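You operate a simulated robot arm through the tools that you are given. There is no shell and no other tool. Be economical: measure what you need, move in short steps, check, and stop when the job is done.

The job below is to be done with a simulated robot arm. You get a single attempt, and the scene is never put back.

JOB
Take the green glue cup on the blue grid and put it away on the far end of the right table. Then take the steel scrap from the top of the brown bench and leave it on the round template. Then put one of the white spacers from the top of the left table on the red shim. The order counts.

Only the result counts: the job must be done as asked and must still hold three seconds after the hand-in. Knocking over, shifting, dropping, spilling or breaking anything else fails it.

ROBOT AND FRAMES
A 7-joint arm with a two-finger parallel gripper on a trunk, on a base that drives. Base frame: it is fixed to the floor where the robot stands at the start and does not move with it; the origin is under the middle of the robot, x ahead of it, y to its left, z up; the surface under the hand at the start is at about z = 840. Lengths are in mm, angles in degrees, forces in N, time in s.
With the tool pointing down near the work surface it reaches from about 340 to 760 mm from the robot's upright axis, wherever it stands. Its first joint turns from -115.0 to 115.0 degrees. Places, roughly: far end of the right table [-2300, 5400, 900]; red shim [-2000, 1000, 1000]; round template [2750, -2000, 750]; steel scrap [3250, -2250, 1000]; white spacer [-1750, 750, 1000]. Payload 3.91 kg.
Tool frame: the origin (TCP) lies between the finger pads and is the grasp point; the fingertips stand 30 mm ahead of it; z points along the fingers, y is the line along which they close. The gripper opens to 110 mm. The fingers are 20 mm wide and 10 mm thick; the gripper's body (48 by 112 mm) begins 55 mm behind the TCP.
Orientation is that of the tool frame in the base frame, as [roll, pitch, yaw] about the fixed x, y, z axes, in that order (R = Rz(yaw) Ry(pitch) Rx(roll)). With the fingers straight down and closing along the base's y, the tool's x points along the base's -x, its y along +y and its z along -z.

CONTROLS
- The arm moves only by the tool arm_command. Its argument "motion" is a list of rows, each a list of 3 entries, a list of its own where there are three numbers: the turn, a rotation vector about the base's x, y, z in units of 60 degrees (1.0 is 60 degrees), then the shift along the base's x, y, z in units of 150 mm (1.0 is 150 mm), then the gripper command, from -1 (fully open) to 1 (shut), values between in proportion. In form: [[[wx, wy, wz], [dx, dy, dz], fingers], ...]. A call has 1 to 20 rows; each row is the pose to reach, as a shift and turn from the pose commanded when the call began. A call with a number of a shift or a turn outside -1 to 1 is refused whole. Each row takes 0.2 s and may step no farther than 50 mm and 8.6 degrees from the row before; otherwise, or with a gripper value out of range, the whole call is refused. A pose out of reach is approached as far as the arm can. The call stops where the force on the tool passes 40 N (or 10 N more than at its start, if that is more) or the arm is blocked; 0.2 s more then pass. Each finger travels about 108 mm/s and halts on what it meets, pressing with about 25 N; the grip force reading is that of the motor and also rises with nothing between the fingers. The clock runs only during rows and for 0.2 s after the last one: add rows that repeat a pose to give the fingers time. The reply holds the time, the measured pose of the TCP, the force on the tool along the base axes, the opening and the grip force, in the units named above and with some noise, with the torque about the TCP (base axes, N m) and any sound that the robot's microphone picked up.
- Cameras (640 x 400 px; columns grow to the right, rows downward): "scene" is now at [14.7, 181.8, 1556.7]; the picture's right is [0.35, -0.94, 0.00], its down [-0.71, -0.27, -0.65] and it looks along [0.61, 0.23, -0.76] (base axes); focal length 277 px, centre (320, 200). "wrist" rides on the gripper at [73, 17, -103] in the tool frame; the picture's right is [-0.23, 0.97, 0.00], its down [-0.76, -0.18, -0.62] and it looks along [-0.61, -0.14, 0.78] (tool axes); focal length 222 px, centre (320, 200). There is no depth. A picture from a camera that has moved, and an enlarged one, comes with that camera's place and axes in the base frame and with its lens.
- get_image(camera): a new picture of that camera. It takes no simulated time.
- raise_lower(by): slides the trunk up (or, below 0, down) by that many mm; the arm and the scene camera ride with it, the base frame stays. It gives what a move gives, with no picture.
- steer(legs): drives the robot by 1 to 6 legs, each [ahead, turn to the left] in mm and degrees, along the robot's own axes; the way and the turn of a leg run together, so that a leg with both is an arc; at most 1500 mm and 180 degrees a leg. The arm and the cameras ride along, it lands a little off, and it stops where it bumps. It gives what a move gives.
- turn_head(pan, tilt): turns the head with the scene camera to pan (to the left, within 155 degrees either way) and tilt (down, from -29 to 69), counted from straight ahead of the robot. It gives what a move gives.
- close_up(camera, box): a new picture of the part [left, top, right, bottom] of that camera's present view, enlarged. It takes no simulated time.
- hand_in(): hands the job in; it is judged then, once.

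Go step by step. Nothing tells you exact positions but the pictures and the camera data: compare them with the known pose of the tool, close in by small moves and look again before you grip or let go. The budget is 165 turns and 120 pictures, counting those below and the enlarged ones. Unless the task says otherwise, let go and move clear before handing in, and close with one line.

The tools are called by a JSON object that holds its "api" and its "payload". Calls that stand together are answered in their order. arm_command: Moves the arm, as the interface text tells. Its arguments: {"type":"object","properties":{"motion":{"type":"array","items":{"type":"array"}}},"required":["motion"]} The other tools are called the same way: raise_lower (by) slides the trunk up or down; steer (legs) drives the base; turn_head (pan, tilt) turns the head that bears the scene camera; get_image (camera) takes a picture; close_up (camera, box) takes an enlarged picture of a part of a camera's view; hand_in () hands the job in.

At the start:

```text
clock: 0.0
eef_pos: [406.5, 272.2, 1119.9]
ee_rot: [180.0, 0.0, -179.8]
force: [-0.2, 0.6, 0.0]
moment: [-0.03, 0.03, 0.0]
grip_width: 110.1
finger_force: 0.0
trunk travel left (down, up): [-675.0, 315.0]
robot x, y, heading: [-0.8, -1.9, -0.2]
head pan, tilt: [20.4, 49.7]
```

scene: 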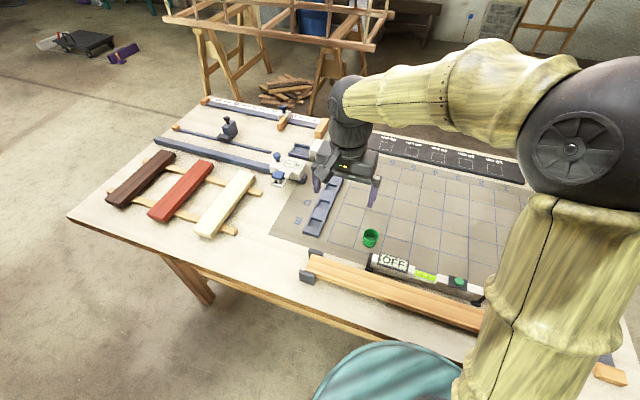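
wrist: 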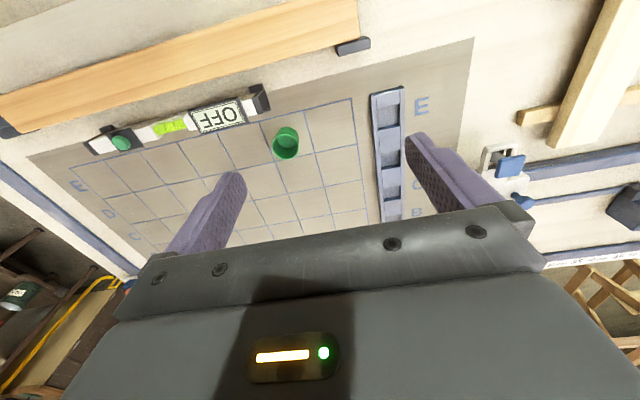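

The green cup stands on the grid at about (485, 197). I'll look closer for its size and contents before I approach.

{"api": "close_up", "payload": {"camera": "wrist", "box": [220, 90, 360, 180]}}

{"api": "close_up", "payload": {"camera": "scene", "box": [290, 140, 470, 260]}}

```text
4.44 times, centred on (290, 135) of wrist
camera zoom: at [333.9, 287.8, 1223.3], right [0.22, 0.97, 0.0], down [0.76, -0.17, 0.62], along [0.61, -0.14, -0.78], focal length 987 px, centre (453, 489)
```

zoom: 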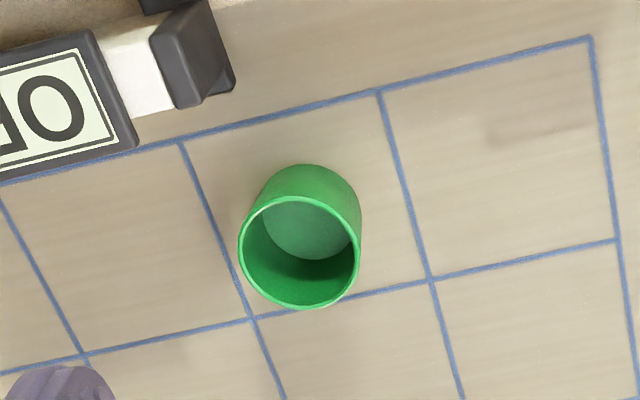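

```text
3.33 times, centred on (380, 200) of scene
camera zoom: at [14.7, 181.8, 1556.7], right [0.35, -0.94, 0.0], down [-0.71, -0.27, -0.65], along [0.61, 0.23, -0.76], focal length 924 px, centre (120, 200)
```

zoom: 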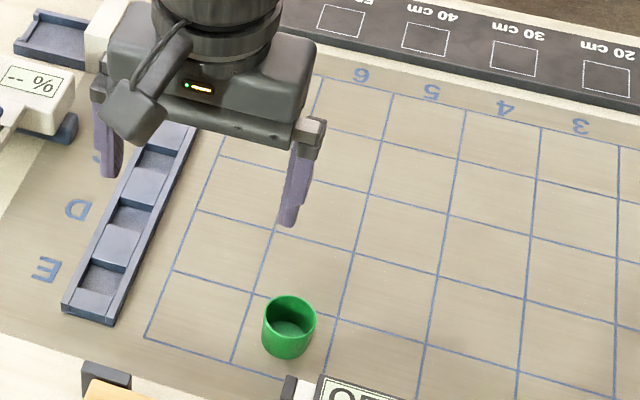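

The cup looks about 45 mm wide and 40 mm high, centred near (481, 197), with nothing close to it. I'll move over it and part of the way down.

{"api": "arm_command", "payload": {"motion": [[[0, 0, 0], [0.16, -0.16, 0], -1], [[0, 0, 0], [0.33, -0.33, -0.1], -1], [[0, 0, 0], [0.5, -0.5, -0.25], -1], [[0, 0, 0], [0.5, -0.5, -0.55], -1], [[0, 0, 0], [0.5, -0.5, -0.85], -1], [[0, 0, 0], [0.5, -0.5, -0.93], -1], [[0, 0, 0], [0.5, -0.5, -0.93], -1]]}}

{"api": "get_image", "payload": {"camera": "wrist"}}

{"api": "get_image", "payload": {"camera": "scene"}}

```text
clock: 1.6
eef_pos: [482.0, 196.5, 980.1]
ee_rot: [180.0, 0.0, -179.7]
force: [0.3, 0.1, 0.4]
moment: [0.0, -0.01, 0.0]
grip_width: 109.9
finger_force: 0.1
trunk travel left (down, up): [-675.0, 315.0]
robot x, y, heading: [3.6, -0.5, -0.2]
head pan, tilt: [20.4, 49.7]
```

```text
115 pictures are left
camera wrist: at [409.3, 212.1, 1083.2], right [0.22, 0.97, 0.0], down [0.76, -0.17, 0.62], along [0.61, -0.14, -0.78], focal length 222 px, centre (320, 200)
```

wrist: 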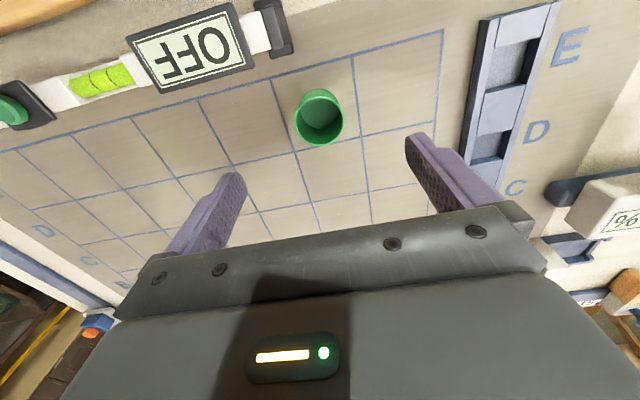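

```text
114 pictures are left
camera scene: at [14.7, 181.9, 1556.7], right [0.35, -0.94, 0.0], down [-0.71, -0.27, -0.65], along [0.61, 0.23, -0.76], focal length 277 px, centre (320, 200)
```

scene: 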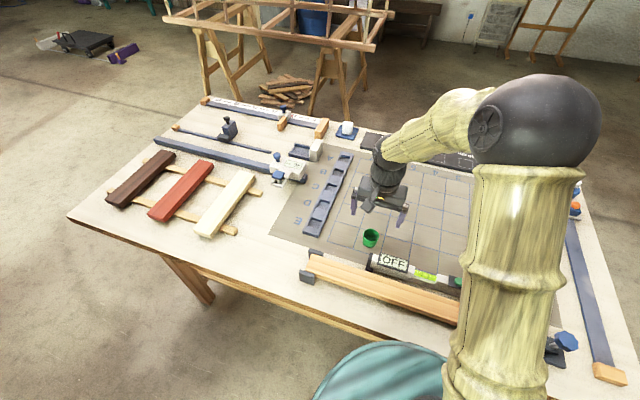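

The gripper is centred over the cup to within a few millimetres. I'll go down, close and check the grip.

{"api": "arm_command", "payload": {"motion": [[[0, 0, 0], [-0.02, 0, -0.3], -1], [[0, 0, 0], [-0.02, 0, -0.55], -1], [[0, 0, 0], [-0.02, 0, -0.68], -1], [[0, 0, 0], [-0.02, 0, -0.68], -1], [[0, 0, 0], [-0.02, 0, -0.68], 0], [[0, 0, 0], [-0.02, 0, -0.68], 0.6], [[0, 0, 0], [-0.02, 0, -0.68], 0.6], [[0, 0, 0], [-0.02, 0, -0.68], 0.6]]}}

{"api": "get_image", "payload": {"camera": "wrist"}}

```text
clock: 3.4
eef_pos: [478.6, 195.9, 876.5]
ee_rot: [-180.0, -0.1, -179.8]
force: [-0.3, -0.5, 0.8]
moment: [0.02, -0.02, 0.03]
grip_width: 44.1
finger_force: 25.0
trunk travel left (down, up): [-675.0, 315.0]
robot x, y, heading: [-1.4, 0.4, 0.1]
head pan, tilt: [20.4, 49.7]
```

```text
113 pictures are left
camera wrist: at [405.7, 212.7, 981.2], right [0.22, 0.97, 0.0], down [0.76, -0.17, 0.62], along [0.61, -0.14, -0.78], focal length 222 px, centre (320, 200)
```

wrist: 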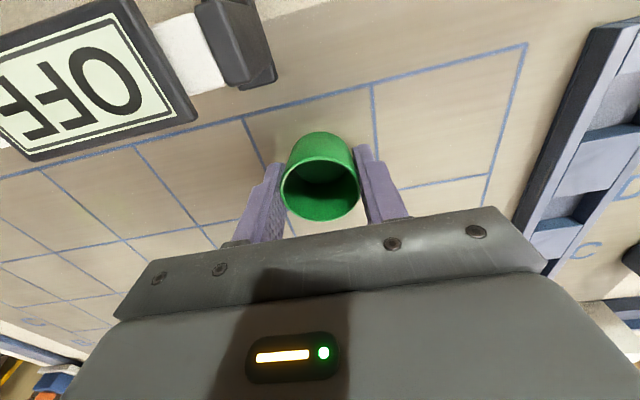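

The cup is gripped at 44 mm with 25 N. I'll lift it straight up.

{"api": "arm_command", "payload": {"motion": [[[0, 0, 0], [0, 0, 0.1], 0.6], [[0, 0, 0], [0, 0, 0.3], 0.6], [[0, 0, 0], [0, 0, 0.6], 0.6], [[0, 0, 0], [0, 0, 0.9], 0.6], [[0, 0, 0], [0, 0, 1], 0.6], [[0, 0, 0], [0, 0, 1], 0.6]]}}

{"api": "turn_head", "payload": {"pan": 110, "tilt": 15}}

{"api": "get_image", "payload": {"camera": "scene"}}

{"api": "get_image", "payload": {"camera": "wrist"}}

```text
clock: 4.8
eef_pos: [478.2, 196.0, 1029.4]
ee_rot: [-180.0, 0.0, -179.7]
force: [0.0, 0.7, -0.8]
moment: [0.0, -0.01, 0.02]
grip_width: 44.0
finger_force: 25.1
trunk travel left (down, up): [-675.0, 315.0]
robot x, y, heading: [1.0, -3.3, 0.0]
head pan, tilt: [20.4, 49.7]
```

```text
clock: 6.4
eef_pos: [478.4, 196.5, 1027.8]
ee_rot: [-180.0, 0.0, -179.8]
force: [0.0, 0.4, -0.1]
moment: [-0.02, 0.01, 0.03]
grip_width: 43.9
finger_force: 24.8
trunk travel left (down, up): [-675.0, 315.0]
robot x, y, heading: [-1.6, 2.6, -0.1]
head pan, tilt: [110.0, 15.0]
```

```text
112 pictures are left
camera scene: at [-89.6, 242.6, 1610.0], right [0.94, 0.34, 0.0], down [0.09, -0.24, -0.97], along [-0.33, 0.91, -0.26], focal length 277 px, centre (320, 200)
```

scene: 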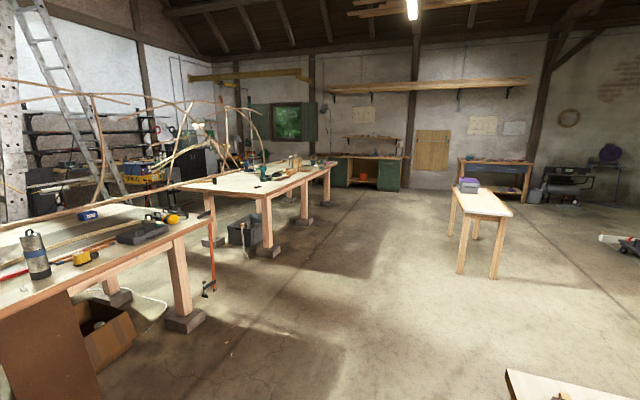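

```text
111 pictures are left
camera wrist: at [405.9, 212.3, 1132.3], right [0.22, 0.97, 0.0], down [0.76, -0.17, 0.62], along [0.61, -0.14, -0.78], focal length 222 px, centre (320, 200)
```

wrist: 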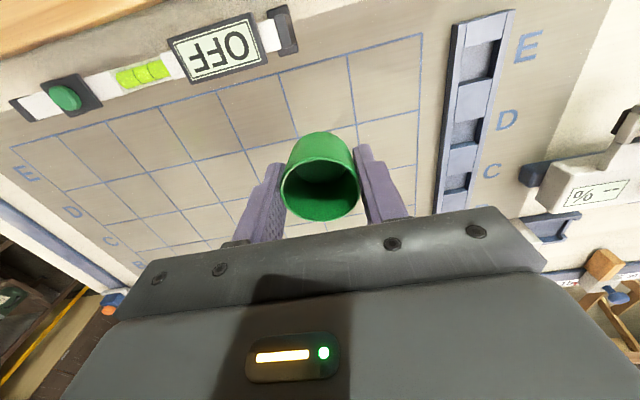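

The cup is held firmly. The right table runs from about (-1550, 2650) to (-1680, 5480) and the floor that way looks clear, so I'll raise the trunk for clearance and turn toward it.

{"api": "raise_lower", "payload": {"by": 120}}

{"api": "steer", "payload": {"legs": [[0, 111]]}}

{"api": "turn_head", "payload": {"pan": 0, "tilt": 25}}

{"api": "get_image", "payload": {"camera": "scene"}}

```text
clock: 7.9
eef_pos: [478.9, 196.3, 1149.0]
ee_rot: [180.0, 0.0, -179.9]
force: [0.0, -0.2, -0.4]
moment: [-0.01, -0.02, 0.0]
grip_width: 43.9
finger_force: 24.9
trunk travel left (down, up): [-795.0, 195.0]
robot x, y, heading: [1.5, 4.0, 0.1]
head pan, tilt: [110.0, 15.0]
```

```text
clock: 14.2
eef_pos: [-302.1, 419.7, 1148.0]
ee_rot: [-180.0, -0.1, -76.4]
force: [-0.4, -0.6, -1.0]
moment: [-0.01, 0.01, -0.02]
grip_width: 44.1
finger_force: 25.2
trunk travel left (down, up): [-795.0, 195.0]
robot x, y, heading: [0.3, -0.2, 103.4]
head pan, tilt: [110.0, 15.0]
stopped in leg 1: the robot was blocked; the commanded pose is now the measured one
```

```text
clock: 16.1
eef_pos: [-302.7, 419.7, 1147.6]
ee_rot: [-180.0, -0.1, -76.4]
force: [-0.2, 0.3, 0.1]
moment: [0.01, 0.04, -0.03]
grip_width: 43.9
finger_force: 25.2
trunk travel left (down, up): [-795.0, 195.0]
robot x, y, heading: [2.1, 1.2, 103.2]
head pan, tilt: [0.0, 25.0]
```

```text
110 pictures are left
camera scene: at [-154.0, -1.7, 1713.8], right [0.97, 0.23, 0.0], down [0.1, -0.41, -0.91], along [-0.21, 0.88, -0.42], focal length 277 px, centre (320, 200)
```

scene: 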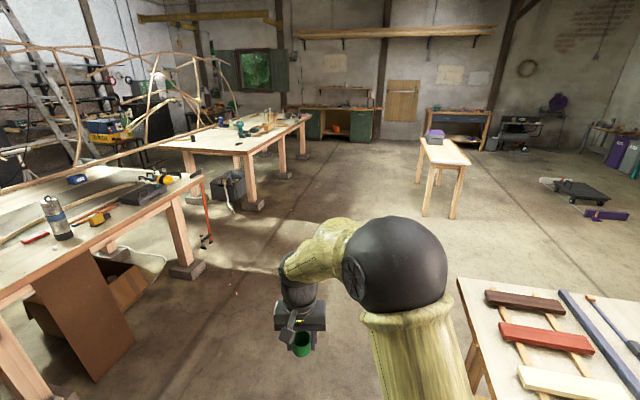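

The turn was blocked at 103°. I'll look down beside and behind the robot to see what it touches.

{"api": "turn_head", "payload": {"pan": -120, "tilt": 60}}

{"api": "get_image", "payload": {"camera": "scene"}}

{"api": "turn_head", "payload": {"pan": 150, "tilt": 50}}

{"api": "get_image", "payload": {"camera": "scene"}}

```text
clock: 18.1
eef_pos: [-301.4, 420.7, 1148.6]
ee_rot: [-180.0, 0.1, -76.5]
force: [0.1, 0.8, -0.8]
moment: [-0.02, 0.0, -0.01]
grip_width: 43.8
finger_force: 25.2
trunk travel left (down, up): [-795.0, 195.0]
robot x, y, heading: [4.0, 1.1, 103.6]
head pan, tilt: [-120.0, 60.0]
```

```text
109 pictures are left
camera scene: at [-68.6, -110.3, 1663.7], right [-0.28, -0.96, 0.0], down [-0.83, 0.25, -0.5], along [0.48, -0.14, -0.87], focal length 277 px, centre (320, 200)
```

scene: 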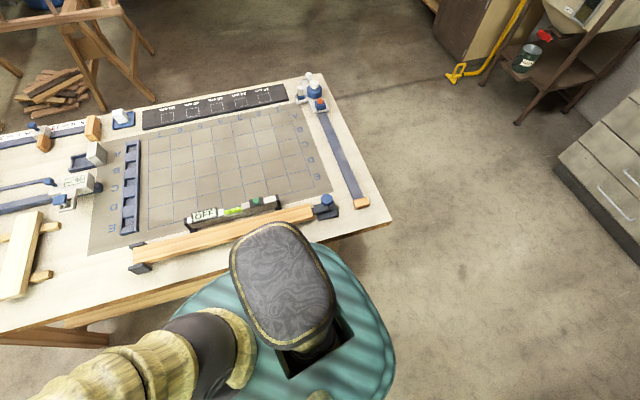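

```text
clock: 21.9
eef_pos: [-302.1, 420.3, 1148.3]
ee_rot: [-180.0, 0.0, -76.3]
force: [0.1, 0.1, 0.1]
moment: [-0.01, 0.01, 0.02]
grip_width: 43.9
finger_force: 25.2
trunk travel left (down, up): [-795.0, 195.0]
robot x, y, heading: [1.2, -2.3, 103.4]
head pan, tilt: [150.0, 50.0]
```

```text
108 pictures are left
camera scene: at [-154.5, -165.2, 1676.3], right [-0.96, 0.29, 0.0], down [0.22, 0.73, -0.64], along [-0.18, -0.62, -0.77], focal length 277 px, centre (320, 200)
```

scene: 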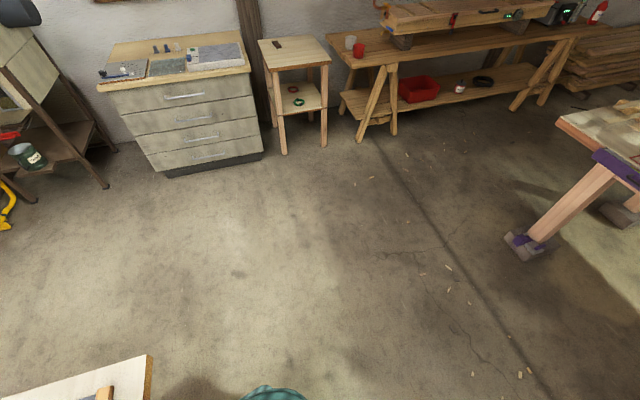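

The base's rear corner has met the bench edge, and the way ahead is clear. I'll drive off along the present heading, then curve toward the right table.

{"api": "steer", "payload": {"legs": [[350, 0], [0, 9], [1250, 0], [1200, 0]]}}

{"api": "turn_head", "payload": {"pan": 15, "tilt": 25}}

{"api": "get_image", "payload": {"camera": "scene"}}

```text
clock: 39.0
eef_pos: [-1359.5, 2993.1, 1147.6]
ee_rot: [180.0, 0.0, -68.2]
force: [0.3, 0.1, -0.6]
moment: [0.0, -0.01, 0.01]
grip_width: 43.6
finger_force: 24.9
trunk travel left (down, up): [-795.0, 195.0]
robot x, y, heading: [-999.3, 2620.8, 111.6]
head pan, tilt: [150.0, 50.0]
```

```text
clock: 41.2
eef_pos: [-1359.5, 2993.9, 1147.7]
ee_rot: [-179.9, -0.1, -68.1]
force: [-1.0, 0.0, 0.2]
moment: [0.0, 0.01, -0.01]
grip_width: 43.5
finger_force: 24.4
trunk travel left (down, up): [-795.0, 195.0]
robot x, y, heading: [-1003.7, 2618.9, 111.8]
head pan, tilt: [15.0, 25.0]
```

```text
107 pictures are left
camera scene: at [-1173.5, 2585.0, 1713.7], right [0.8, 0.6, 0.0], down [0.25, -0.34, -0.91], along [-0.54, 0.73, -0.42], focal length 277 px, centre (320, 200)
```

scene: 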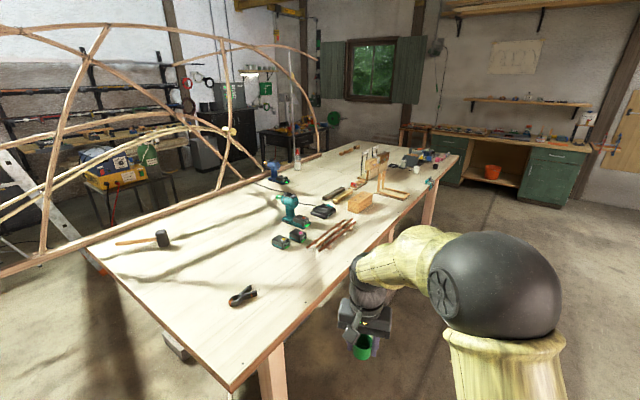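

The right table lies alongside on the left, and its far end is cluttered near the right edge. I'll drive along the table's side to about (-1200, 5000) and look again.

{"api": "steer", "payload": {"legs": [[0, -17], [1200, 0], [1150, 0]]}}

{"api": "turn_head", "payload": {"pan": 45, "tilt": 35}}

{"api": "get_image", "payload": {"camera": "scene"}}

```text
clock: 56.0
eef_pos: [-1418.5, 5421.6, 1147.8]
ee_rot: [-180.0, 0.0, -85.3]
force: [0.5, -0.1, 0.2]
moment: [-0.01, 0.02, -0.02]
grip_width: 43.6
finger_force: 25.3
trunk travel left (down, up): [-795.0, 195.0]
robot x, y, heading: [-1184.5, 4956.8, 94.6]
head pan, tilt: [15.0, 25.0]
```

```text
clock: 57.0
eef_pos: [-1421.2, 5420.4, 1148.3]
ee_rot: [-179.9, 0.0, -85.2]
force: [-0.3, -0.2, 0.4]
moment: [-0.02, -0.02, 0.03]
grip_width: 43.7
finger_force: 25.0
trunk travel left (down, up): [-795.0, 195.0]
robot x, y, heading: [-1191.6, 4958.9, 94.6]
head pan, tilt: [45.0, 35.0]
```

```text
106 pictures are left
camera scene: at [-1399.9, 4946.4, 1698.0], right [0.65, 0.76, 0.0], down [0.44, -0.37, -0.82], along [-0.62, 0.53, -0.57], focal length 277 px, centre (320, 200)
```

scene: 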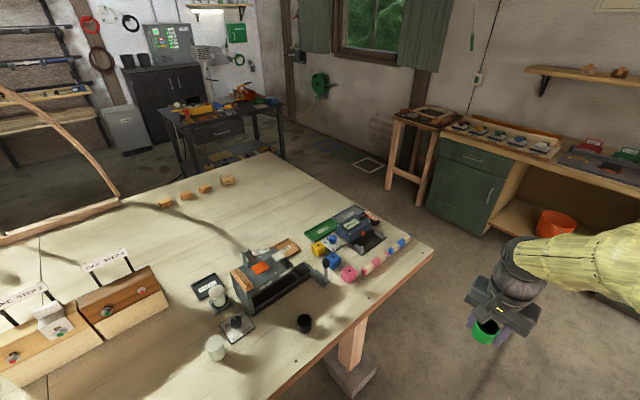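

The table's far edge is near y ≈ 5790, and the open patch on the far end is around (-2400, 5560), clear of the tools. I'll drive past the corner, turn left and stand behind the far edge.

{"api": "steer", "payload": {"legs": [[1260, 0], [0, 85.4]]}}

{"api": "turn_head", "payload": {"pan": 20, "tilt": 35}}

{"api": "get_image", "payload": {"camera": "scene"}}

```text
clock: 69.7
eef_pos: [-1767.5, 6020.6, 1147.1]
ee_rot: [180.0, 0.0, 0.9]
force: [-0.1, 0.7, -0.7]
moment: [0.02, 0.02, -0.02]
grip_width: 43.5
finger_force: 25.4
trunk travel left (down, up): [-795.0, 195.0]
robot x, y, heading: [-1291.0, 6223.6, -179.4]
head pan, tilt: [45.0, 35.0]
```

```text
clock: 70.6
eef_pos: [-1768.2, 6019.5, 1148.3]
ee_rot: [-179.9, 0.0, 0.8]
force: [-1.2, -0.2, -1.2]
moment: [0.03, 0.03, 0.02]
grip_width: 43.7
finger_force: 24.8
trunk travel left (down, up): [-795.0, 195.0]
robot x, y, heading: [-1292.5, 6223.5, -179.2]
head pan, tilt: [20.0, 35.0]
```

```text
105 pictures are left
camera scene: at [-1311.4, 6040.2, 1698.0], right [-0.35, 0.94, 0.0], down [0.54, 0.2, -0.82], along [-0.77, -0.29, -0.57], focal length 277 px, centre (320, 200)
```

scene: 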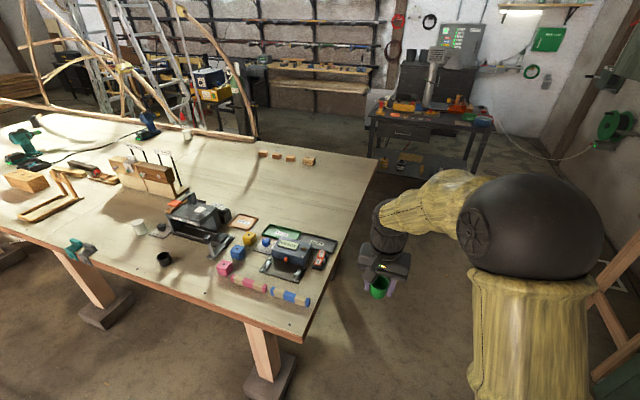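

The edge of the table is at y ≈ 5833, so I have about 80 mm to spare. I'll drive ahead about 950 mm along it.

{"api": "steer", "payload": {"legs": [[0, -1], [950, 0]]}}

{"api": "turn_head", "payload": {"pan": 75, "tilt": 50}}

{"api": "get_image", "payload": {"camera": "scene"}}

```text
clock: 76.7
eef_pos: [-2709.3, 6037.3, 1148.8]
ee_rot: [179.9, 0.0, -0.4]
force: [0.4, -0.5, -0.8]
moment: [0.0, -0.02, -0.02]
grip_width: 43.5
finger_force: 25.0
trunk travel left (down, up): [-795.0, 195.0]
robot x, y, heading: [-2228.8, 6228.4, 179.9]
head pan, tilt: [20.0, 35.0]
```

```text
clock: 77.9
eef_pos: [-2708.8, 6037.7, 1148.2]
ee_rot: [180.0, 0.0, -0.3]
force: [0.4, -0.3, -1.0]
moment: [0.01, -0.03, 0.0]
grip_width: 43.6
finger_force: 25.0
trunk travel left (down, up): [-795.0, 195.0]
robot x, y, heading: [-2226.7, 6228.9, 179.6]
head pan, tilt: [75.0, 50.0]
```

```text
104 pictures are left
camera scene: at [-2189.3, 6003.0, 1676.3], right [-0.96, 0.27, 0.0], down [0.21, 0.74, -0.64], along [-0.17, -0.62, -0.77], focal length 277 px, centre (320, 200)
```

scene: 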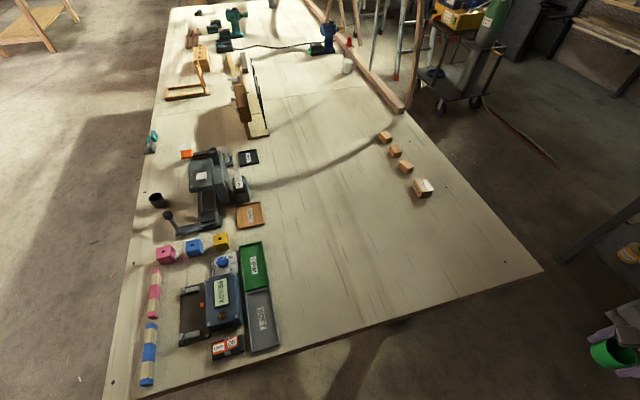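

The far end right of the tray is bare, so I'll set the cup at about (-2400, 5600). I'll move the hand there at height.

{"api": "arm_command", "payload": {"motion": [[[0, 0, 0], [0.17, -0.243, 0], 0.6], [[0, 0, 0], [0.34, -0.486, 0], 0.6], [[0, 0, 0], [0.51, -0.729, 0], 0.6], [[0, 0, 0], [0.687, -0.971, 0], 0.6]]}}

{"api": "arm_command", "payload": {"motion": [[[0, 0, 0], [0.17, -0.243, 0], 0.6], [[0, 0, 0], [0.34, -0.486, 0], 0.6], [[0, 0, 0], [0.51, -0.729, 0], 0.6], [[0, 0, 0], [0.687, -0.971, 0], 0.6]]}}

{"api": "arm_command", "payload": {"motion": [[[0, 0, 0], [0.17, -0.243, 0], 0.6], [[0, 0, 0], [0.34, -0.486, 0], 0.6], [[0, 0, 0], [0.51, -0.729, 0], 0.6], [[0, 0, 0], [0.687, -0.971, 0], 0.6], [[0, 0, 0], [0.687, -0.971, -0.3], 0.6], [[0, 0, 0], [0.687, -0.971, -0.6], 0.6], [[0, 0, 0], [0.687, -0.971, -0.9], 0.6], [[0, 0, 0], [0.687, -0.971, -0.9], 0.6]]}}

{"api": "get_image", "payload": {"camera": "scene"}}

{"api": "get_image", "payload": {"camera": "wrist"}}

```text
clock: 78.9
eef_pos: [-2604.2, 5890.8, 1148.9]
ee_rot: [-179.9, 0.1, -0.4]
force: [0.1, 0.1, 0.8]
moment: [0.0, 0.03, 0.01]
grip_width: 43.6
finger_force: 25.2
trunk travel left (down, up): [-795.0, 195.0]
robot x, y, heading: [-2228.3, 6226.7, 179.4]
head pan, tilt: [75.0, 50.0]
```

```text
clock: 79.9
eef_pos: [-2501.0, 5743.6, 1149.1]
ee_rot: [-180.0, 0.1, -0.3]
force: [-0.4, -0.2, 0.0]
moment: [0.0, -0.02, 0.0]
grip_width: 43.8
finger_force: 25.0
trunk travel left (down, up): [-795.0, 195.0]
robot x, y, heading: [-2229.6, 6228.7, 179.3]
head pan, tilt: [75.0, 50.0]
```

```text
clock: 81.7
eef_pos: [-2399.6, 5600.7, 1014.1]
ee_rot: [179.9, 0.1, -0.3]
force: [-0.2, 0.8, -1.0]
moment: [-0.01, -0.04, 0.03]
grip_width: 44.0
finger_force: 24.9
trunk travel left (down, up): [-795.0, 195.0]
robot x, y, heading: [-2229.1, 6227.7, 179.5]
head pan, tilt: [75.0, 50.0]
```

```text
103 pictures are left
camera scene: at [-2188.9, 6003.2, 1676.3], right [-0.96, 0.27, 0.0], down [0.21, 0.74, -0.64], along [-0.17, -0.62, -0.77], focal length 277 px, centre (320, 200)
```

scene: 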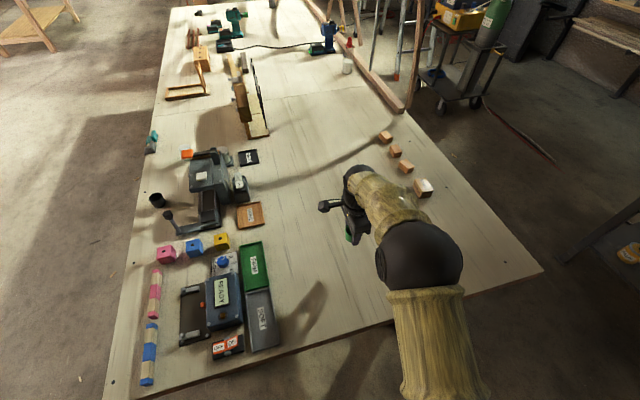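

```text
102 pictures are left
camera wrist: at [-2326.4, 5583.1, 1117.4], right [-0.23, -0.97, 0.0], down [-0.76, 0.18, 0.62], along [-0.61, 0.14, -0.78], focal length 222 px, centre (320, 200)
```

wrist: 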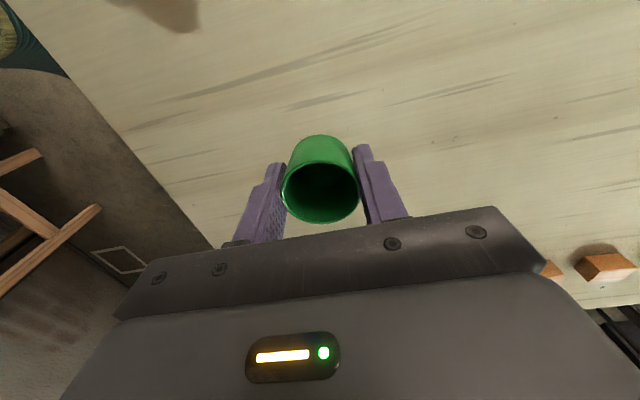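

I'm over bare table. I'll come down to TCP z ≈ 950 quickly, then in small steps until I feel contact.

{"api": "arm_command", "payload": {"motion": [[[0, 0, 0], [0, 0, -0.2], 0.6], [[0, 0, 0], [0, 0, -0.4], 0.6], [[0, 0, 0], [0, 0, -0.42], 0.6], [[0, 0, 0], [0, 0, -0.44], 0.6], [[0, 0, 0], [0, 0, -0.46], 0.6], [[0, 0, 0], [0, 0, -0.48], 0.6], [[0, 0, 0], [0, 0, -0.5], 0.6]]}}

{"api": "get_image", "payload": {"camera": "wrist"}}

{"api": "close_up", "payload": {"camera": "scene", "box": [300, 180, 420, 260]}}

```text
clock: 83.3
eef_pos: [-2398.4, 5599.8, 938.4]
ee_rot: [180.0, 0.1, -0.4]
force: [0.2, -0.1, -0.4]
moment: [-0.02, 0.04, -0.02]
grip_width: 43.5
finger_force: 24.4
trunk travel left (down, up): [-795.0, 195.0]
robot x, y, heading: [-2226.5, 6227.2, 179.3]
head pan, tilt: [75.0, 50.0]
```

```text
101 pictures are left
camera wrist: at [-2326.6, 5582.2, 1042.1], right [-0.23, -0.97, 0.0], down [-0.76, 0.18, 0.62], along [-0.61, 0.14, -0.78], focal length 222 px, centre (320, 200)
```

wrist: 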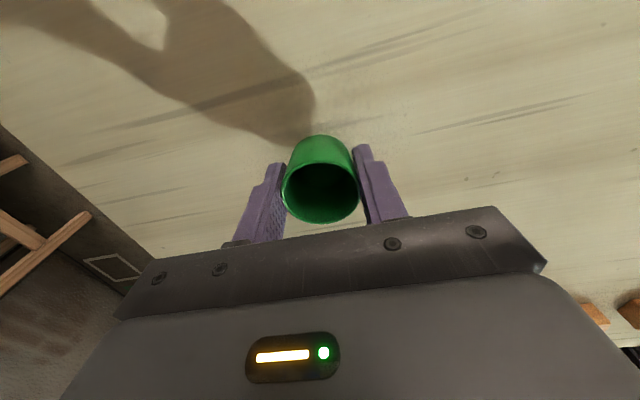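

```text
5.00 times, centred on (360, 220) of scene
camera zoom: at [-2189.1, 6002.7, 1676.2], right [-0.96, 0.27, 0.0], down [0.21, 0.74, -0.64], along [-0.17, -0.62, -0.77], focal length 1386 px, centre (120, 100)
```

zoom: 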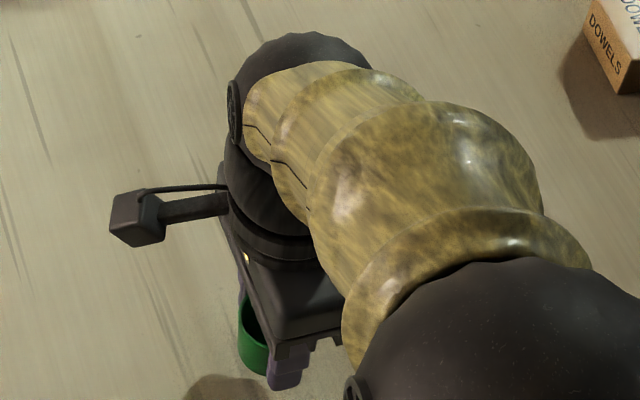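

No contact yet, but the shadow is closing in on the cup. I'll continue down in 2 mm rows.

{"api": "arm_command", "payload": {"motion": [[[0, 0, 0], [0, 0, -0.015], 0.6], [[0, 0, 0], [0, 0, -0.03], 0.6], [[0, 0, 0], [0, 0, -0.045], 0.6], [[0, 0, 0], [0, 0, -0.06], 0.6], [[0, 0, 0], [0, 0, -0.075], 0.6], [[0, 0, 0], [0, 0, -0.09], 0.6], [[0, 0, 0], [0, 0, -0.105], 0.6], [[0, 0, 0], [0, 0, -0.12], 0.6]]}}

{"api": "get_image", "payload": {"camera": "wrist"}}

```text
clock: 85.1
eef_pos: [-2398.8, 5600.2, 919.0]
ee_rot: [-179.9, 0.1, -0.3]
force: [0.1, 0.6, -0.7]
moment: [-0.07, 0.01, -0.01]
grip_width: 43.2
finger_force: 24.3
trunk travel left (down, up): [-795.0, 195.0]
robot x, y, heading: [-2231.4, 6229.6, 179.4]
head pan, tilt: [75.0, 50.0]
```

```text
99 pictures are left
camera wrist: at [-2326.6, 5582.3, 1023.8], right [-0.23, -0.97, 0.0], down [-0.76, 0.18, 0.62], along [-0.61, 0.14, -0.78], focal length 222 px, centre (320, 200)
```

wrist: 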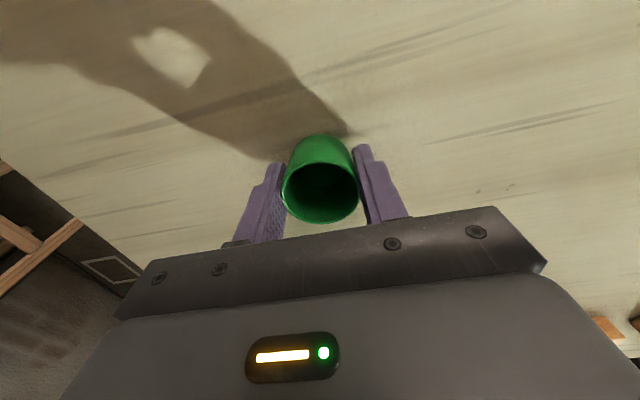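

Still no contact, with the table estimated at z ≈ 880. I'll keep going in 1.5 mm rows.

{"api": "arm_command", "payload": {"motion": [[[0, 0, 0], [0, 0, -0.01], 0.6], [[0, 0, 0], [0, 0, -0.02], 0.6], [[0, 0, 0], [0, 0, -0.03], 0.6], [[0, 0, 0], [0, 0, -0.04], 0.6], [[0, 0, 0], [0, 0, -0.05], 0.6], [[0, 0, 0], [0, 0, -0.06], 0.6]]}}

{"api": "get_image", "payload": {"camera": "wrist"}}

```text
clock: 86.5
eef_pos: [-2399.6, 5601.2, 913.7]
ee_rot: [179.7, 0.0, -0.4]
force: [-1.2, -1.3, 22.7]
moment: [0.01, 0.06, 0.02]
grip_width: 43.8
finger_force: 25.5
trunk travel left (down, up): [-795.0, 195.0]
robot x, y, heading: [-2230.9, 6230.9, 179.5]
head pan, tilt: [75.0, 50.0]
```

```text
98 pictures are left
camera wrist: at [-2326.2, 5582.8, 1017.9], right [-0.23, -0.97, 0.01], down [-0.76, 0.19, 0.62], along [-0.61, 0.14, -0.78], focal length 222 px, centre (320, 200)
```

wrist: 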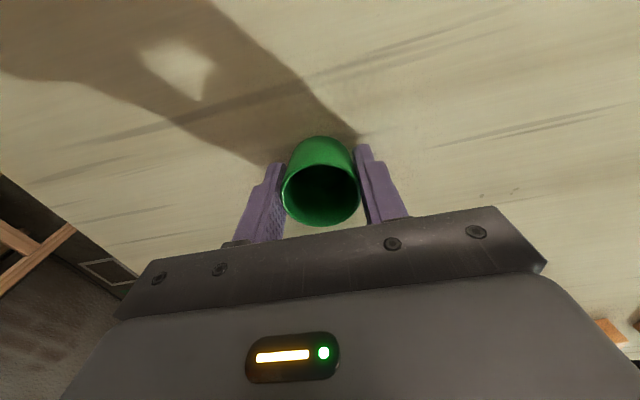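

Contact at 23 N, so the cup stands on the table. I'll ease off slightly, open gently and rise.

{"api": "arm_command", "payload": {"motion": [[[0, 0, 0], [0, 0, 0.008], 0.6], [[0, 0, 0], [0, 0, 0.012], 0.3], [[0, 0, 0], [0, 0, 0.012], 0.1], [[0, 0, 0], [0, 0, 0.012], -0.2], [[0, 0, 0], [0, 0, 0.012], -0.4], [[0, 0, 0], [0, 0, 0.012], -0.4], [[0, 0, 0], [0, 0, 0.2], -0.4], [[0, 0, 0], [0, 0, 0.5], -0.4], [[0, 0, 0], [0, 0, 0.8], -0.4], [[0, 0, 0], [0, 0, 1], -0.4]]}}

{"api": "get_image", "payload": {"camera": "wrist"}}

```text
clock: 88.7
eef_pos: [-2400.4, 5601.8, 1063.3]
ee_rot: [-179.9, 0.0, -0.3]
force: [0.0, -0.1, 0.6]
moment: [-0.02, -0.01, 0.0]
grip_width: 77.2
finger_force: 0.1
trunk travel left (down, up): [-795.0, 195.0]
robot x, y, heading: [-2231.5, 6225.1, 179.6]
head pan, tilt: [75.0, 50.0]
```

```text
97 pictures are left
camera wrist: at [-2326.5, 5583.7, 1166.1], right [-0.23, -0.97, 0.0], down [-0.76, 0.18, 0.62], along [-0.61, 0.14, -0.78], focal length 222 px, centre (320, 200)
```

wrist: 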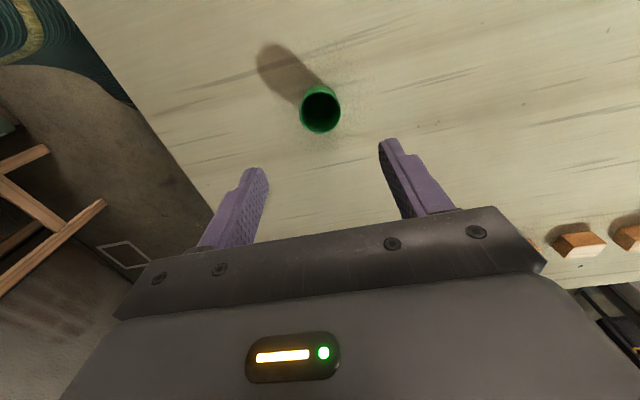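

The cup is standing free on the far end. I'll bring the arm back to its carrying pose over the base side.

{"api": "arm_command", "payload": {"motion": [[[0, 0, 0], [0, 0, 0.3], -0.4], [[0, 0, 0], [0, 0, 0.6], -0.4], [[0, 0, 0], [-0.17, 0.243, 0.6], -0.4], [[0, 0, 0], [-0.34, 0.486, 0.6], -0.4], [[0, 0, 0], [-0.51, 0.729, 0.6], -0.4], [[0, 0, 0], [-0.687, 0.971, 0.6], -0.4]]}}

{"api": "arm_command", "payload": {"motion": [[[0, 0, 0], [-0.17, 0.243, 0], -0.4], [[0, 0, 0], [-0.34, 0.486, 0], -0.4], [[0, 0, 0], [-0.51, 0.729, 0], -0.4], [[0, 0, 0], [-0.687, 0.971, 0], -0.4]]}}

{"api": "arm_command", "payload": {"motion": [[[0, 0, 0], [-0.17, 0.243, 0], -0.4], [[0, 0, 0], [-0.34, 0.486, 0], -0.4], [[0, 0, 0], [-0.51, 0.729, 0], -0.4], [[0, 0, 0], [-0.687, 0.971, 0], -0.4]]}}

{"api": "turn_head", "payload": {"pan": 150, "tilt": 25}}

{"api": "get_image", "payload": {"camera": "scene"}}

```text
clock: 90.1
eef_pos: [-2503.6, 5747.5, 1151.3]
ee_rot: [179.9, 0.0, -0.3]
force: [0.4, 0.6, 0.6]
moment: [-0.02, 0.02, 0.0]
grip_width: 77.2
finger_force: 0.0
trunk travel left (down, up): [-795.0, 195.0]
robot x, y, heading: [-2232.9, 6222.9, 179.2]
head pan, tilt: [75.0, 50.0]
```

```text
clock: 91.1
eef_pos: [-2605.6, 5891.9, 1150.9]
ee_rot: [180.0, 0.0, -0.3]
force: [0.4, 0.0, 0.3]
moment: [0.01, -0.04, -0.02]
grip_width: 77.1
finger_force: 0.0
trunk travel left (down, up): [-795.0, 195.0]
robot x, y, heading: [-2229.7, 6229.1, 179.3]
head pan, tilt: [75.0, 50.0]
```

```text
clock: 92.1
eef_pos: [-2709.7, 6037.2, 1151.1]
ee_rot: [-180.0, -0.1, -0.4]
force: [-0.5, 0.3, 0.8]
moment: [0.0, 0.0, 0.01]
grip_width: 76.9
finger_force: 0.1
trunk travel left (down, up): [-795.0, 195.0]
robot x, y, heading: [-2225.3, 6230.5, 179.2]
head pan, tilt: [75.0, 50.0]
```

```text
clock: 93.6
eef_pos: [-2708.4, 6036.9, 1152.3]
ee_rot: [-179.9, 0.0, -0.3]
force: [0.2, 0.4, 0.1]
moment: [0.01, -0.01, 0.01]
grip_width: 76.9
finger_force: 0.0
trunk travel left (down, up): [-795.0, 195.0]
robot x, y, heading: [-2225.7, 6227.3, 179.3]
head pan, tilt: [150.0, 25.0]
```

```text
96 pictures are left
camera scene: at [-2089.2, 6030.3, 1713.8], right [-0.51, -0.86, 0.0], down [-0.36, 0.22, -0.91], along [0.78, -0.46, -0.42], focal length 277 px, centre (320, 200)
```

scene: 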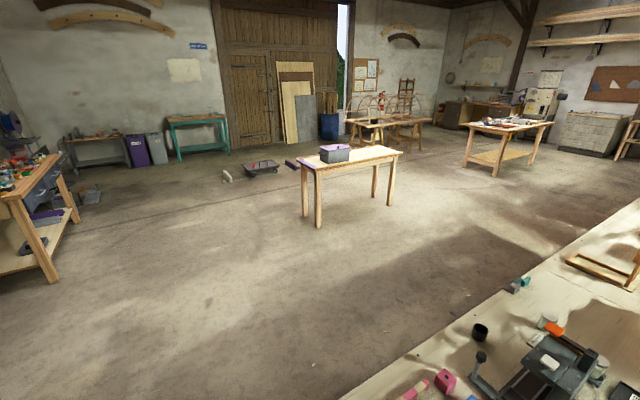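

The cup is away. Next is the steel scrap, on the other side of the room near (3250, -2250). I'll back out and drive down the aisle, checking on the way.

{"api": "steer", "payload": {"legs": [[-1000, 0], [0, 95.6], [1500, 0], [1500, 0]]}}

{"api": "turn_head", "payload": {"pan": 0, "tilt": 22}}

{"api": "get_image", "payload": {"camera": "scene"}}

```text
clock: 122.3
eef_pos: [-650.2, 2770.2, 1150.2]
ee_rot: [-180.0, 0.1, 96.7]
force: [-0.3, 0.0, -0.1]
moment: [-0.01, 0.01, 0.01]
grip_width: 76.8
finger_force: 0.0
trunk travel left (down, up): [-795.0, 195.0]
robot x, y, heading: [-897.3, 3222.1, -83.5]
head pan, tilt: [150.0, 25.0]
```

```text
clock: 124.6
eef_pos: [-649.5, 2769.7, 1152.0]
ee_rot: [179.9, 0.1, 96.7]
force: [-1.2, -0.8, -0.2]
moment: [0.02, 0.02, -0.02]
grip_width: 77.2
finger_force: 0.1
trunk travel left (down, up): [-795.0, 195.0]
robot x, y, heading: [-902.8, 3223.4, -83.4]
head pan, tilt: [0.0, 22.0]
```

```text
95 pictures are left
camera scene: at [-742.8, 3209.0, 1718.6], right [-0.99, -0.11, 0.0], down [-0.04, 0.37, -0.93], along [0.11, -0.92, -0.37], focal length 277 px, centre (320, 200)
```

scene: 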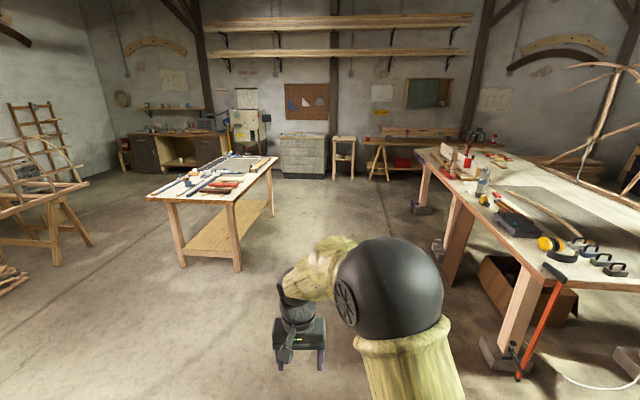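

The brown bench stands against the far wall on the left, with the start table before it. I'll drive on down the aisle to about (-600, -1000).

{"api": "steer", "payload": {"legs": [[0, -2.5], [1450, 0], [1450, 0], [1350, 0], [0, 80]]}}

{"api": "turn_head", "payload": {"pan": 0, "tilt": 22}}

{"api": "get_image", "payload": {"camera": "scene"}}

```text
clock: 154.1
eef_pos: [-172.0, -919.2, 1151.5]
ee_rot: [179.9, 0.0, 171.8]
force: [-0.1, 0.0, -0.3]
moment: [0.0, -0.04, -0.02]
grip_width: 77.0
finger_force: 0.1
trunk travel left (down, up): [-795.0, 195.0]
robot x, y, heading: [-672.8, -1044.2, -8.5]
head pan, tilt: [0.0, 22.0]
```

```text
clock: 154.7
eef_pos: [-173.3, -920.0, 1152.5]
ee_rot: [179.9, -0.1, 171.7]
force: [0.0, -0.4, 0.1]
moment: [0.02, -0.02, 0.01]
grip_width: 77.1
finger_force: 0.0
trunk travel left (down, up): [-795.0, 195.0]
robot x, y, heading: [-676.4, -1045.0, -8.4]
head pan, tilt: [0.0, 22.0]
```

```text
94 pictures are left
camera scene: at [-617.4, -896.5, 1718.6], right [-0.15, -0.99, 0.0], down [-0.37, 0.05, -0.93], along [0.92, -0.14, -0.37], focal length 277 px, centre (320, 200)
```

scene: 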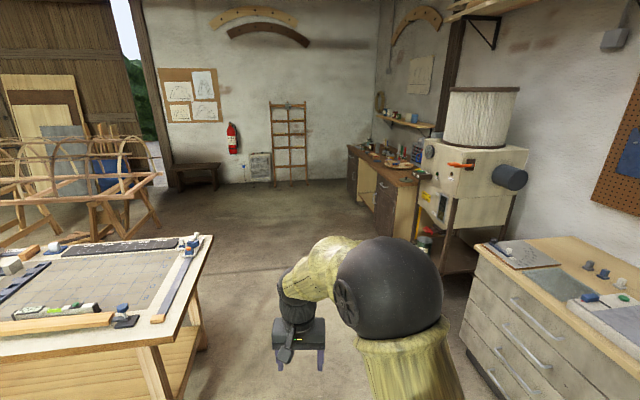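

The path to the brown bench along the wall is clear, and its front edge is at about y ≈ -1950. I'll drive to about (2300, -1440) and look.

{"api": "steer", "payload": {"legs": [[0, 1], [1500, 0], [1500, 0]]}}

{"api": "turn_head", "payload": {"pan": -45, "tilt": 35}}

{"api": "get_image", "payload": {"camera": "scene"}}

```text
clock: 172.2
eef_pos: [2801.7, -1279.4, 1151.2]
ee_rot: [-180.0, -0.1, 173.2]
force: [-0.7, -0.4, -0.7]
moment: [-0.04, -0.04, 0.01]
grip_width: 77.1
finger_force: 0.1
trunk travel left (down, up): [-795.0, 195.0]
robot x, y, heading: [2305.9, -1416.3, -7.0]
head pan, tilt: [0.0, 22.0]
```

```text
clock: 173.3
eef_pos: [2802.0, -1279.8, 1151.9]
ee_rot: [180.0, 0.0, 173.2]
force: [-0.3, -0.1, -0.2]
moment: [-0.04, -0.02, 0.01]
grip_width: 76.9
finger_force: 0.1
trunk travel left (down, up): [-795.0, 195.0]
robot x, y, heading: [2302.2, -1416.7, -7.0]
head pan, tilt: [-45.0, 35.0]
```

```text
93 pictures are left
camera scene: at [2318.8, -1325.6, 1698.0], right [-0.79, -0.62, 0.0], down [-0.35, 0.45, -0.82], along [0.51, -0.65, -0.57], focal length 277 px, centre (320, 200)
```

scene: 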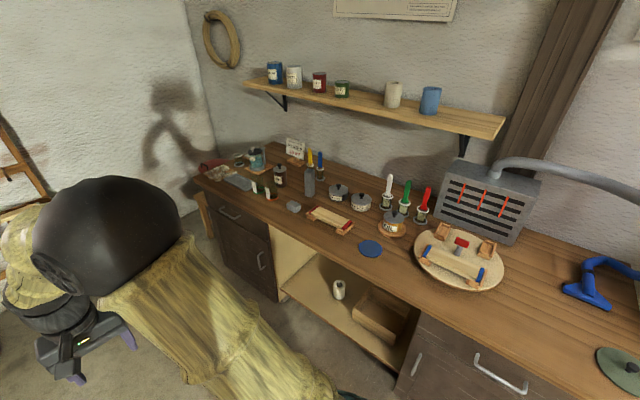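

The blue disc on the bench may be the round template, and the scrap should be near pixel (290, 190). I'll enlarge both areas.

{"api": "close_up", "payload": {"camera": "scene", "box": [200, 130, 360, 230]}}

{"api": "close_up", "payload": {"camera": "scene", "box": [300, 170, 460, 270]}}

```text
4.00 times, centred on (280, 180) of scene
camera zoom: at [2318.8, -1325.6, 1698.0], right [-0.79, -0.62, 0.0], down [-0.35, 0.45, -0.82], along [0.51, -0.65, -0.57], focal length 1109 px, centre (480, 280)
```

zoom: 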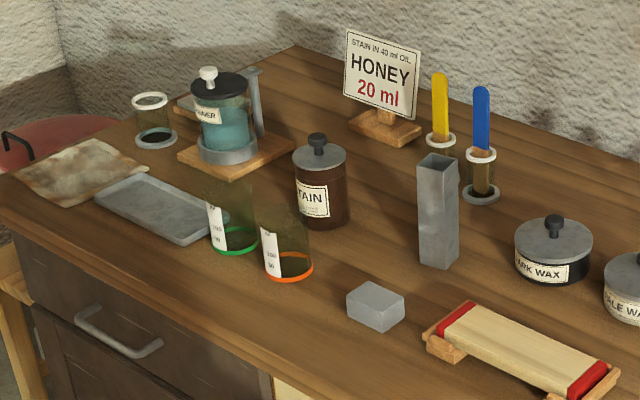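

```text
4.00 times, centred on (380, 220) of scene
camera zoom: at [2318.8, -1325.6, 1698.0], right [-0.79, -0.62, 0.0], down [-0.35, 0.45, -0.82], along [0.51, -0.65, -0.57], focal length 1109 px, centre (80, 120)
```

zoom: 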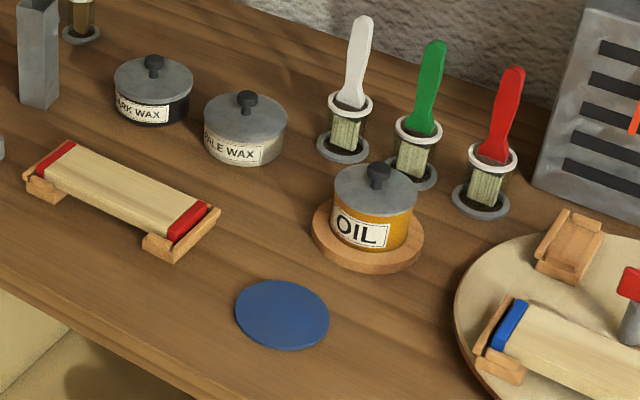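

Two steel-looking things stand in the right area: a grey block near (3135, -2148) and an upright square tube near (3142, -2281). I'll drive to face the bench between them and the blue disc, and look closer.

{"api": "steer", "payload": {"legs": [[600, 0], [0, -83], [50, 0]]}}

{"api": "turn_head", "payload": {"pan": 20, "tilt": 45}}

{"api": "get_image", "payload": {"camera": "scene"}}

{"api": "get_image", "payload": {"camera": "wrist"}}

```text
clock: 182.9
eef_pos: [3095.6, -2011.7, 1153.1]
ee_rot: [180.0, 0.1, 90.3]
force: [-1.6, -0.2, 0.6]
moment: [-0.03, -0.03, 0.03]
grip_width: 77.0
finger_force: 0.0
trunk travel left (down, up): [-795.0, 195.0]
robot x, y, heading: [2897.9, -1537.2, -89.8]
head pan, tilt: [-45.0, 35.0]
```

```text
clock: 184.2
eef_pos: [3096.2, -2015.5, 1151.6]
ee_rot: [-180.0, 0.2, 90.2]
force: [0.8, -0.2, -0.7]
moment: [-0.04, 0.0, -0.02]
grip_width: 77.2
finger_force: 0.0
trunk travel left (down, up): [-795.0, 195.0]
robot x, y, heading: [2893.0, -1538.9, -89.8]
head pan, tilt: [20.0, 45.0]
```

```text
90 pictures are left
camera scene: at [3081.4, -1550.8, 1683.2], right [-0.94, -0.35, 0.0], down [-0.25, 0.66, -0.71], along [0.25, -0.66, -0.71], focal length 277 px, centre (320, 200)
```

scene: 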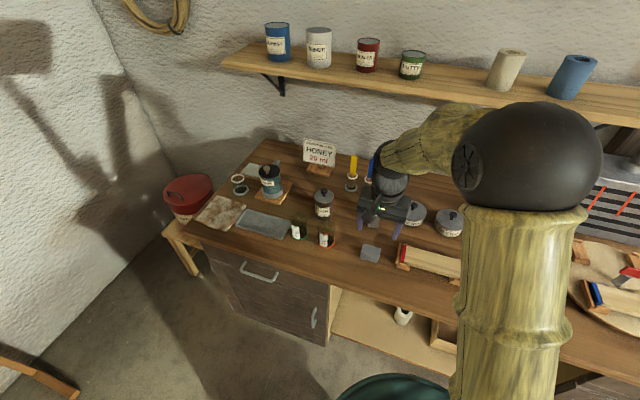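

```text
89 pictures are left
camera wrist: at [3113.4, -1942.8, 1255.5], right [0.97, -0.22, 0.0], down [-0.17, -0.76, 0.62], along [-0.14, -0.61, -0.78], focal length 222 px, centre (320, 200)
```

wrist: 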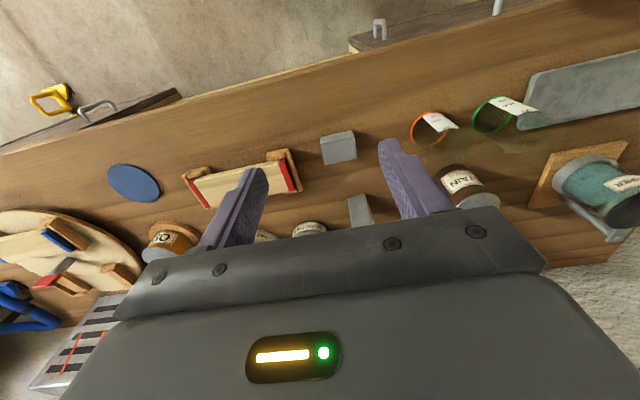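

{"api": "close_up", "payload": {"camera": "wrist", "box": [260, 110, 420, 210]}}

{"api": "close_up", "payload": {"camera": "scene", "box": [320, 190, 480, 290]}}

{"api": "close_up", "payload": {"camera": "wrist", "box": [80, 130, 240, 230]}}

```text
4.00 times, centred on (340, 160) of wrist
camera zoom: at [3113.4, -1942.8, 1255.5], right [0.97, -0.22, 0.0], down [-0.17, -0.76, 0.62], along [-0.14, -0.61, -0.78], focal length 888 px, centre (240, 360)
```

zoom: 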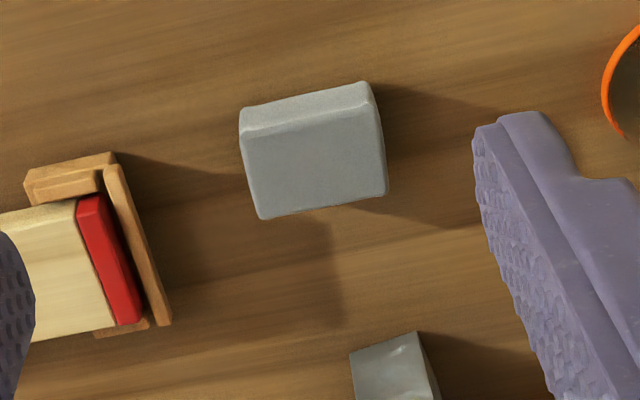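

```text
4.00 times, centred on (400, 240) of scene
camera zoom: at [3081.4, -1550.8, 1683.2], right [-0.94, -0.35, 0.0], down [-0.25, 0.66, -0.71], along [0.25, -0.66, -0.71], focal length 1109 px, centre (0, 40)
```

zoom: 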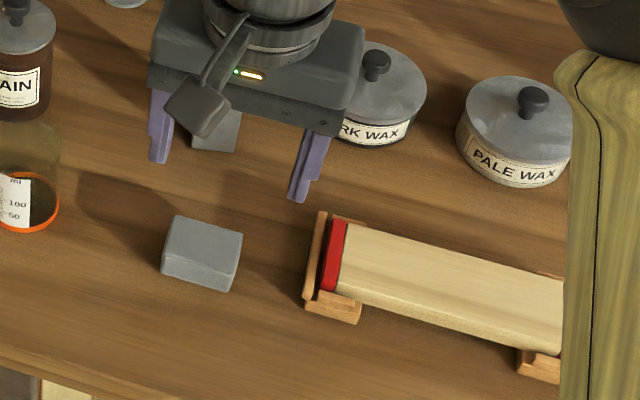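

```text
4.00 times, centred on (160, 180) of wrist
camera zoom: at [3113.4, -1942.8, 1255.5], right [0.97, -0.22, 0.0], down [-0.17, -0.76, 0.62], along [-0.14, -0.61, -0.78], focal length 888 px, centre (960, 280)
```

zoom: 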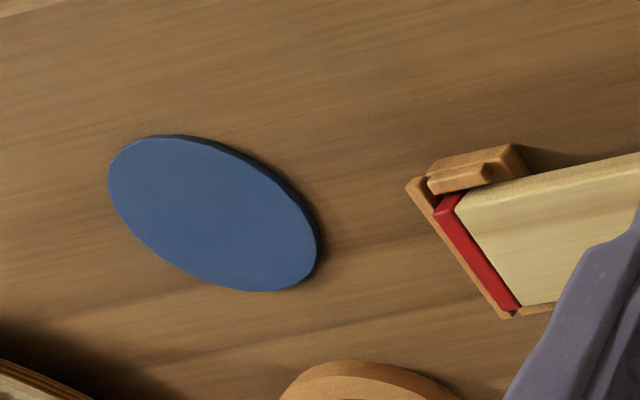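

The measurements put the square tube at about (3128, -2245) with its centre near z 915, which matches the stated scrap position; the block sits at (3108, -2120). I'll move 70 mm closer and bring the hand above the tube for a better look.

{"api": "steer", "payload": {"legs": [[70, 0]]}}

{"api": "get_image", "payload": {"camera": "wrist"}}

```text
clock: 185.3
eef_pos: [3096.9, -2085.4, 1151.1]
ee_rot: [179.9, 0.0, 90.2]
force: [-0.1, 0.0, 0.8]
moment: [0.03, -0.01, 0.02]
grip_width: 77.0
finger_force: 0.0
trunk travel left (down, up): [-795.0, 195.0]
robot x, y, heading: [2899.9, -1605.8, -89.6]
head pan, tilt: [20.0, 45.0]
```

```text
85 pictures are left
camera wrist: at [3113.7, -2013.6, 1255.1], right [0.97, -0.22, 0.0], down [-0.18, -0.76, 0.62], along [-0.14, -0.61, -0.78], focal length 222 px, centre (320, 200)
```

wrist: 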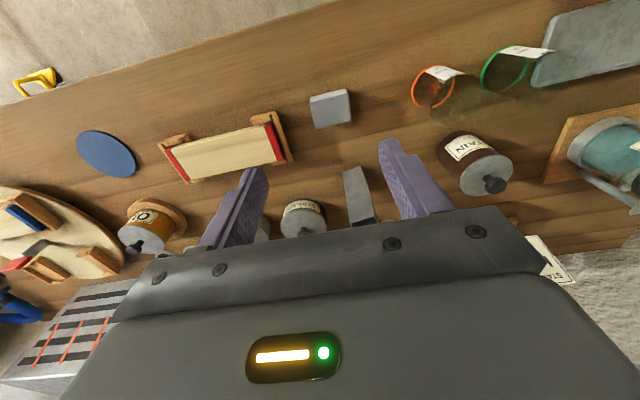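

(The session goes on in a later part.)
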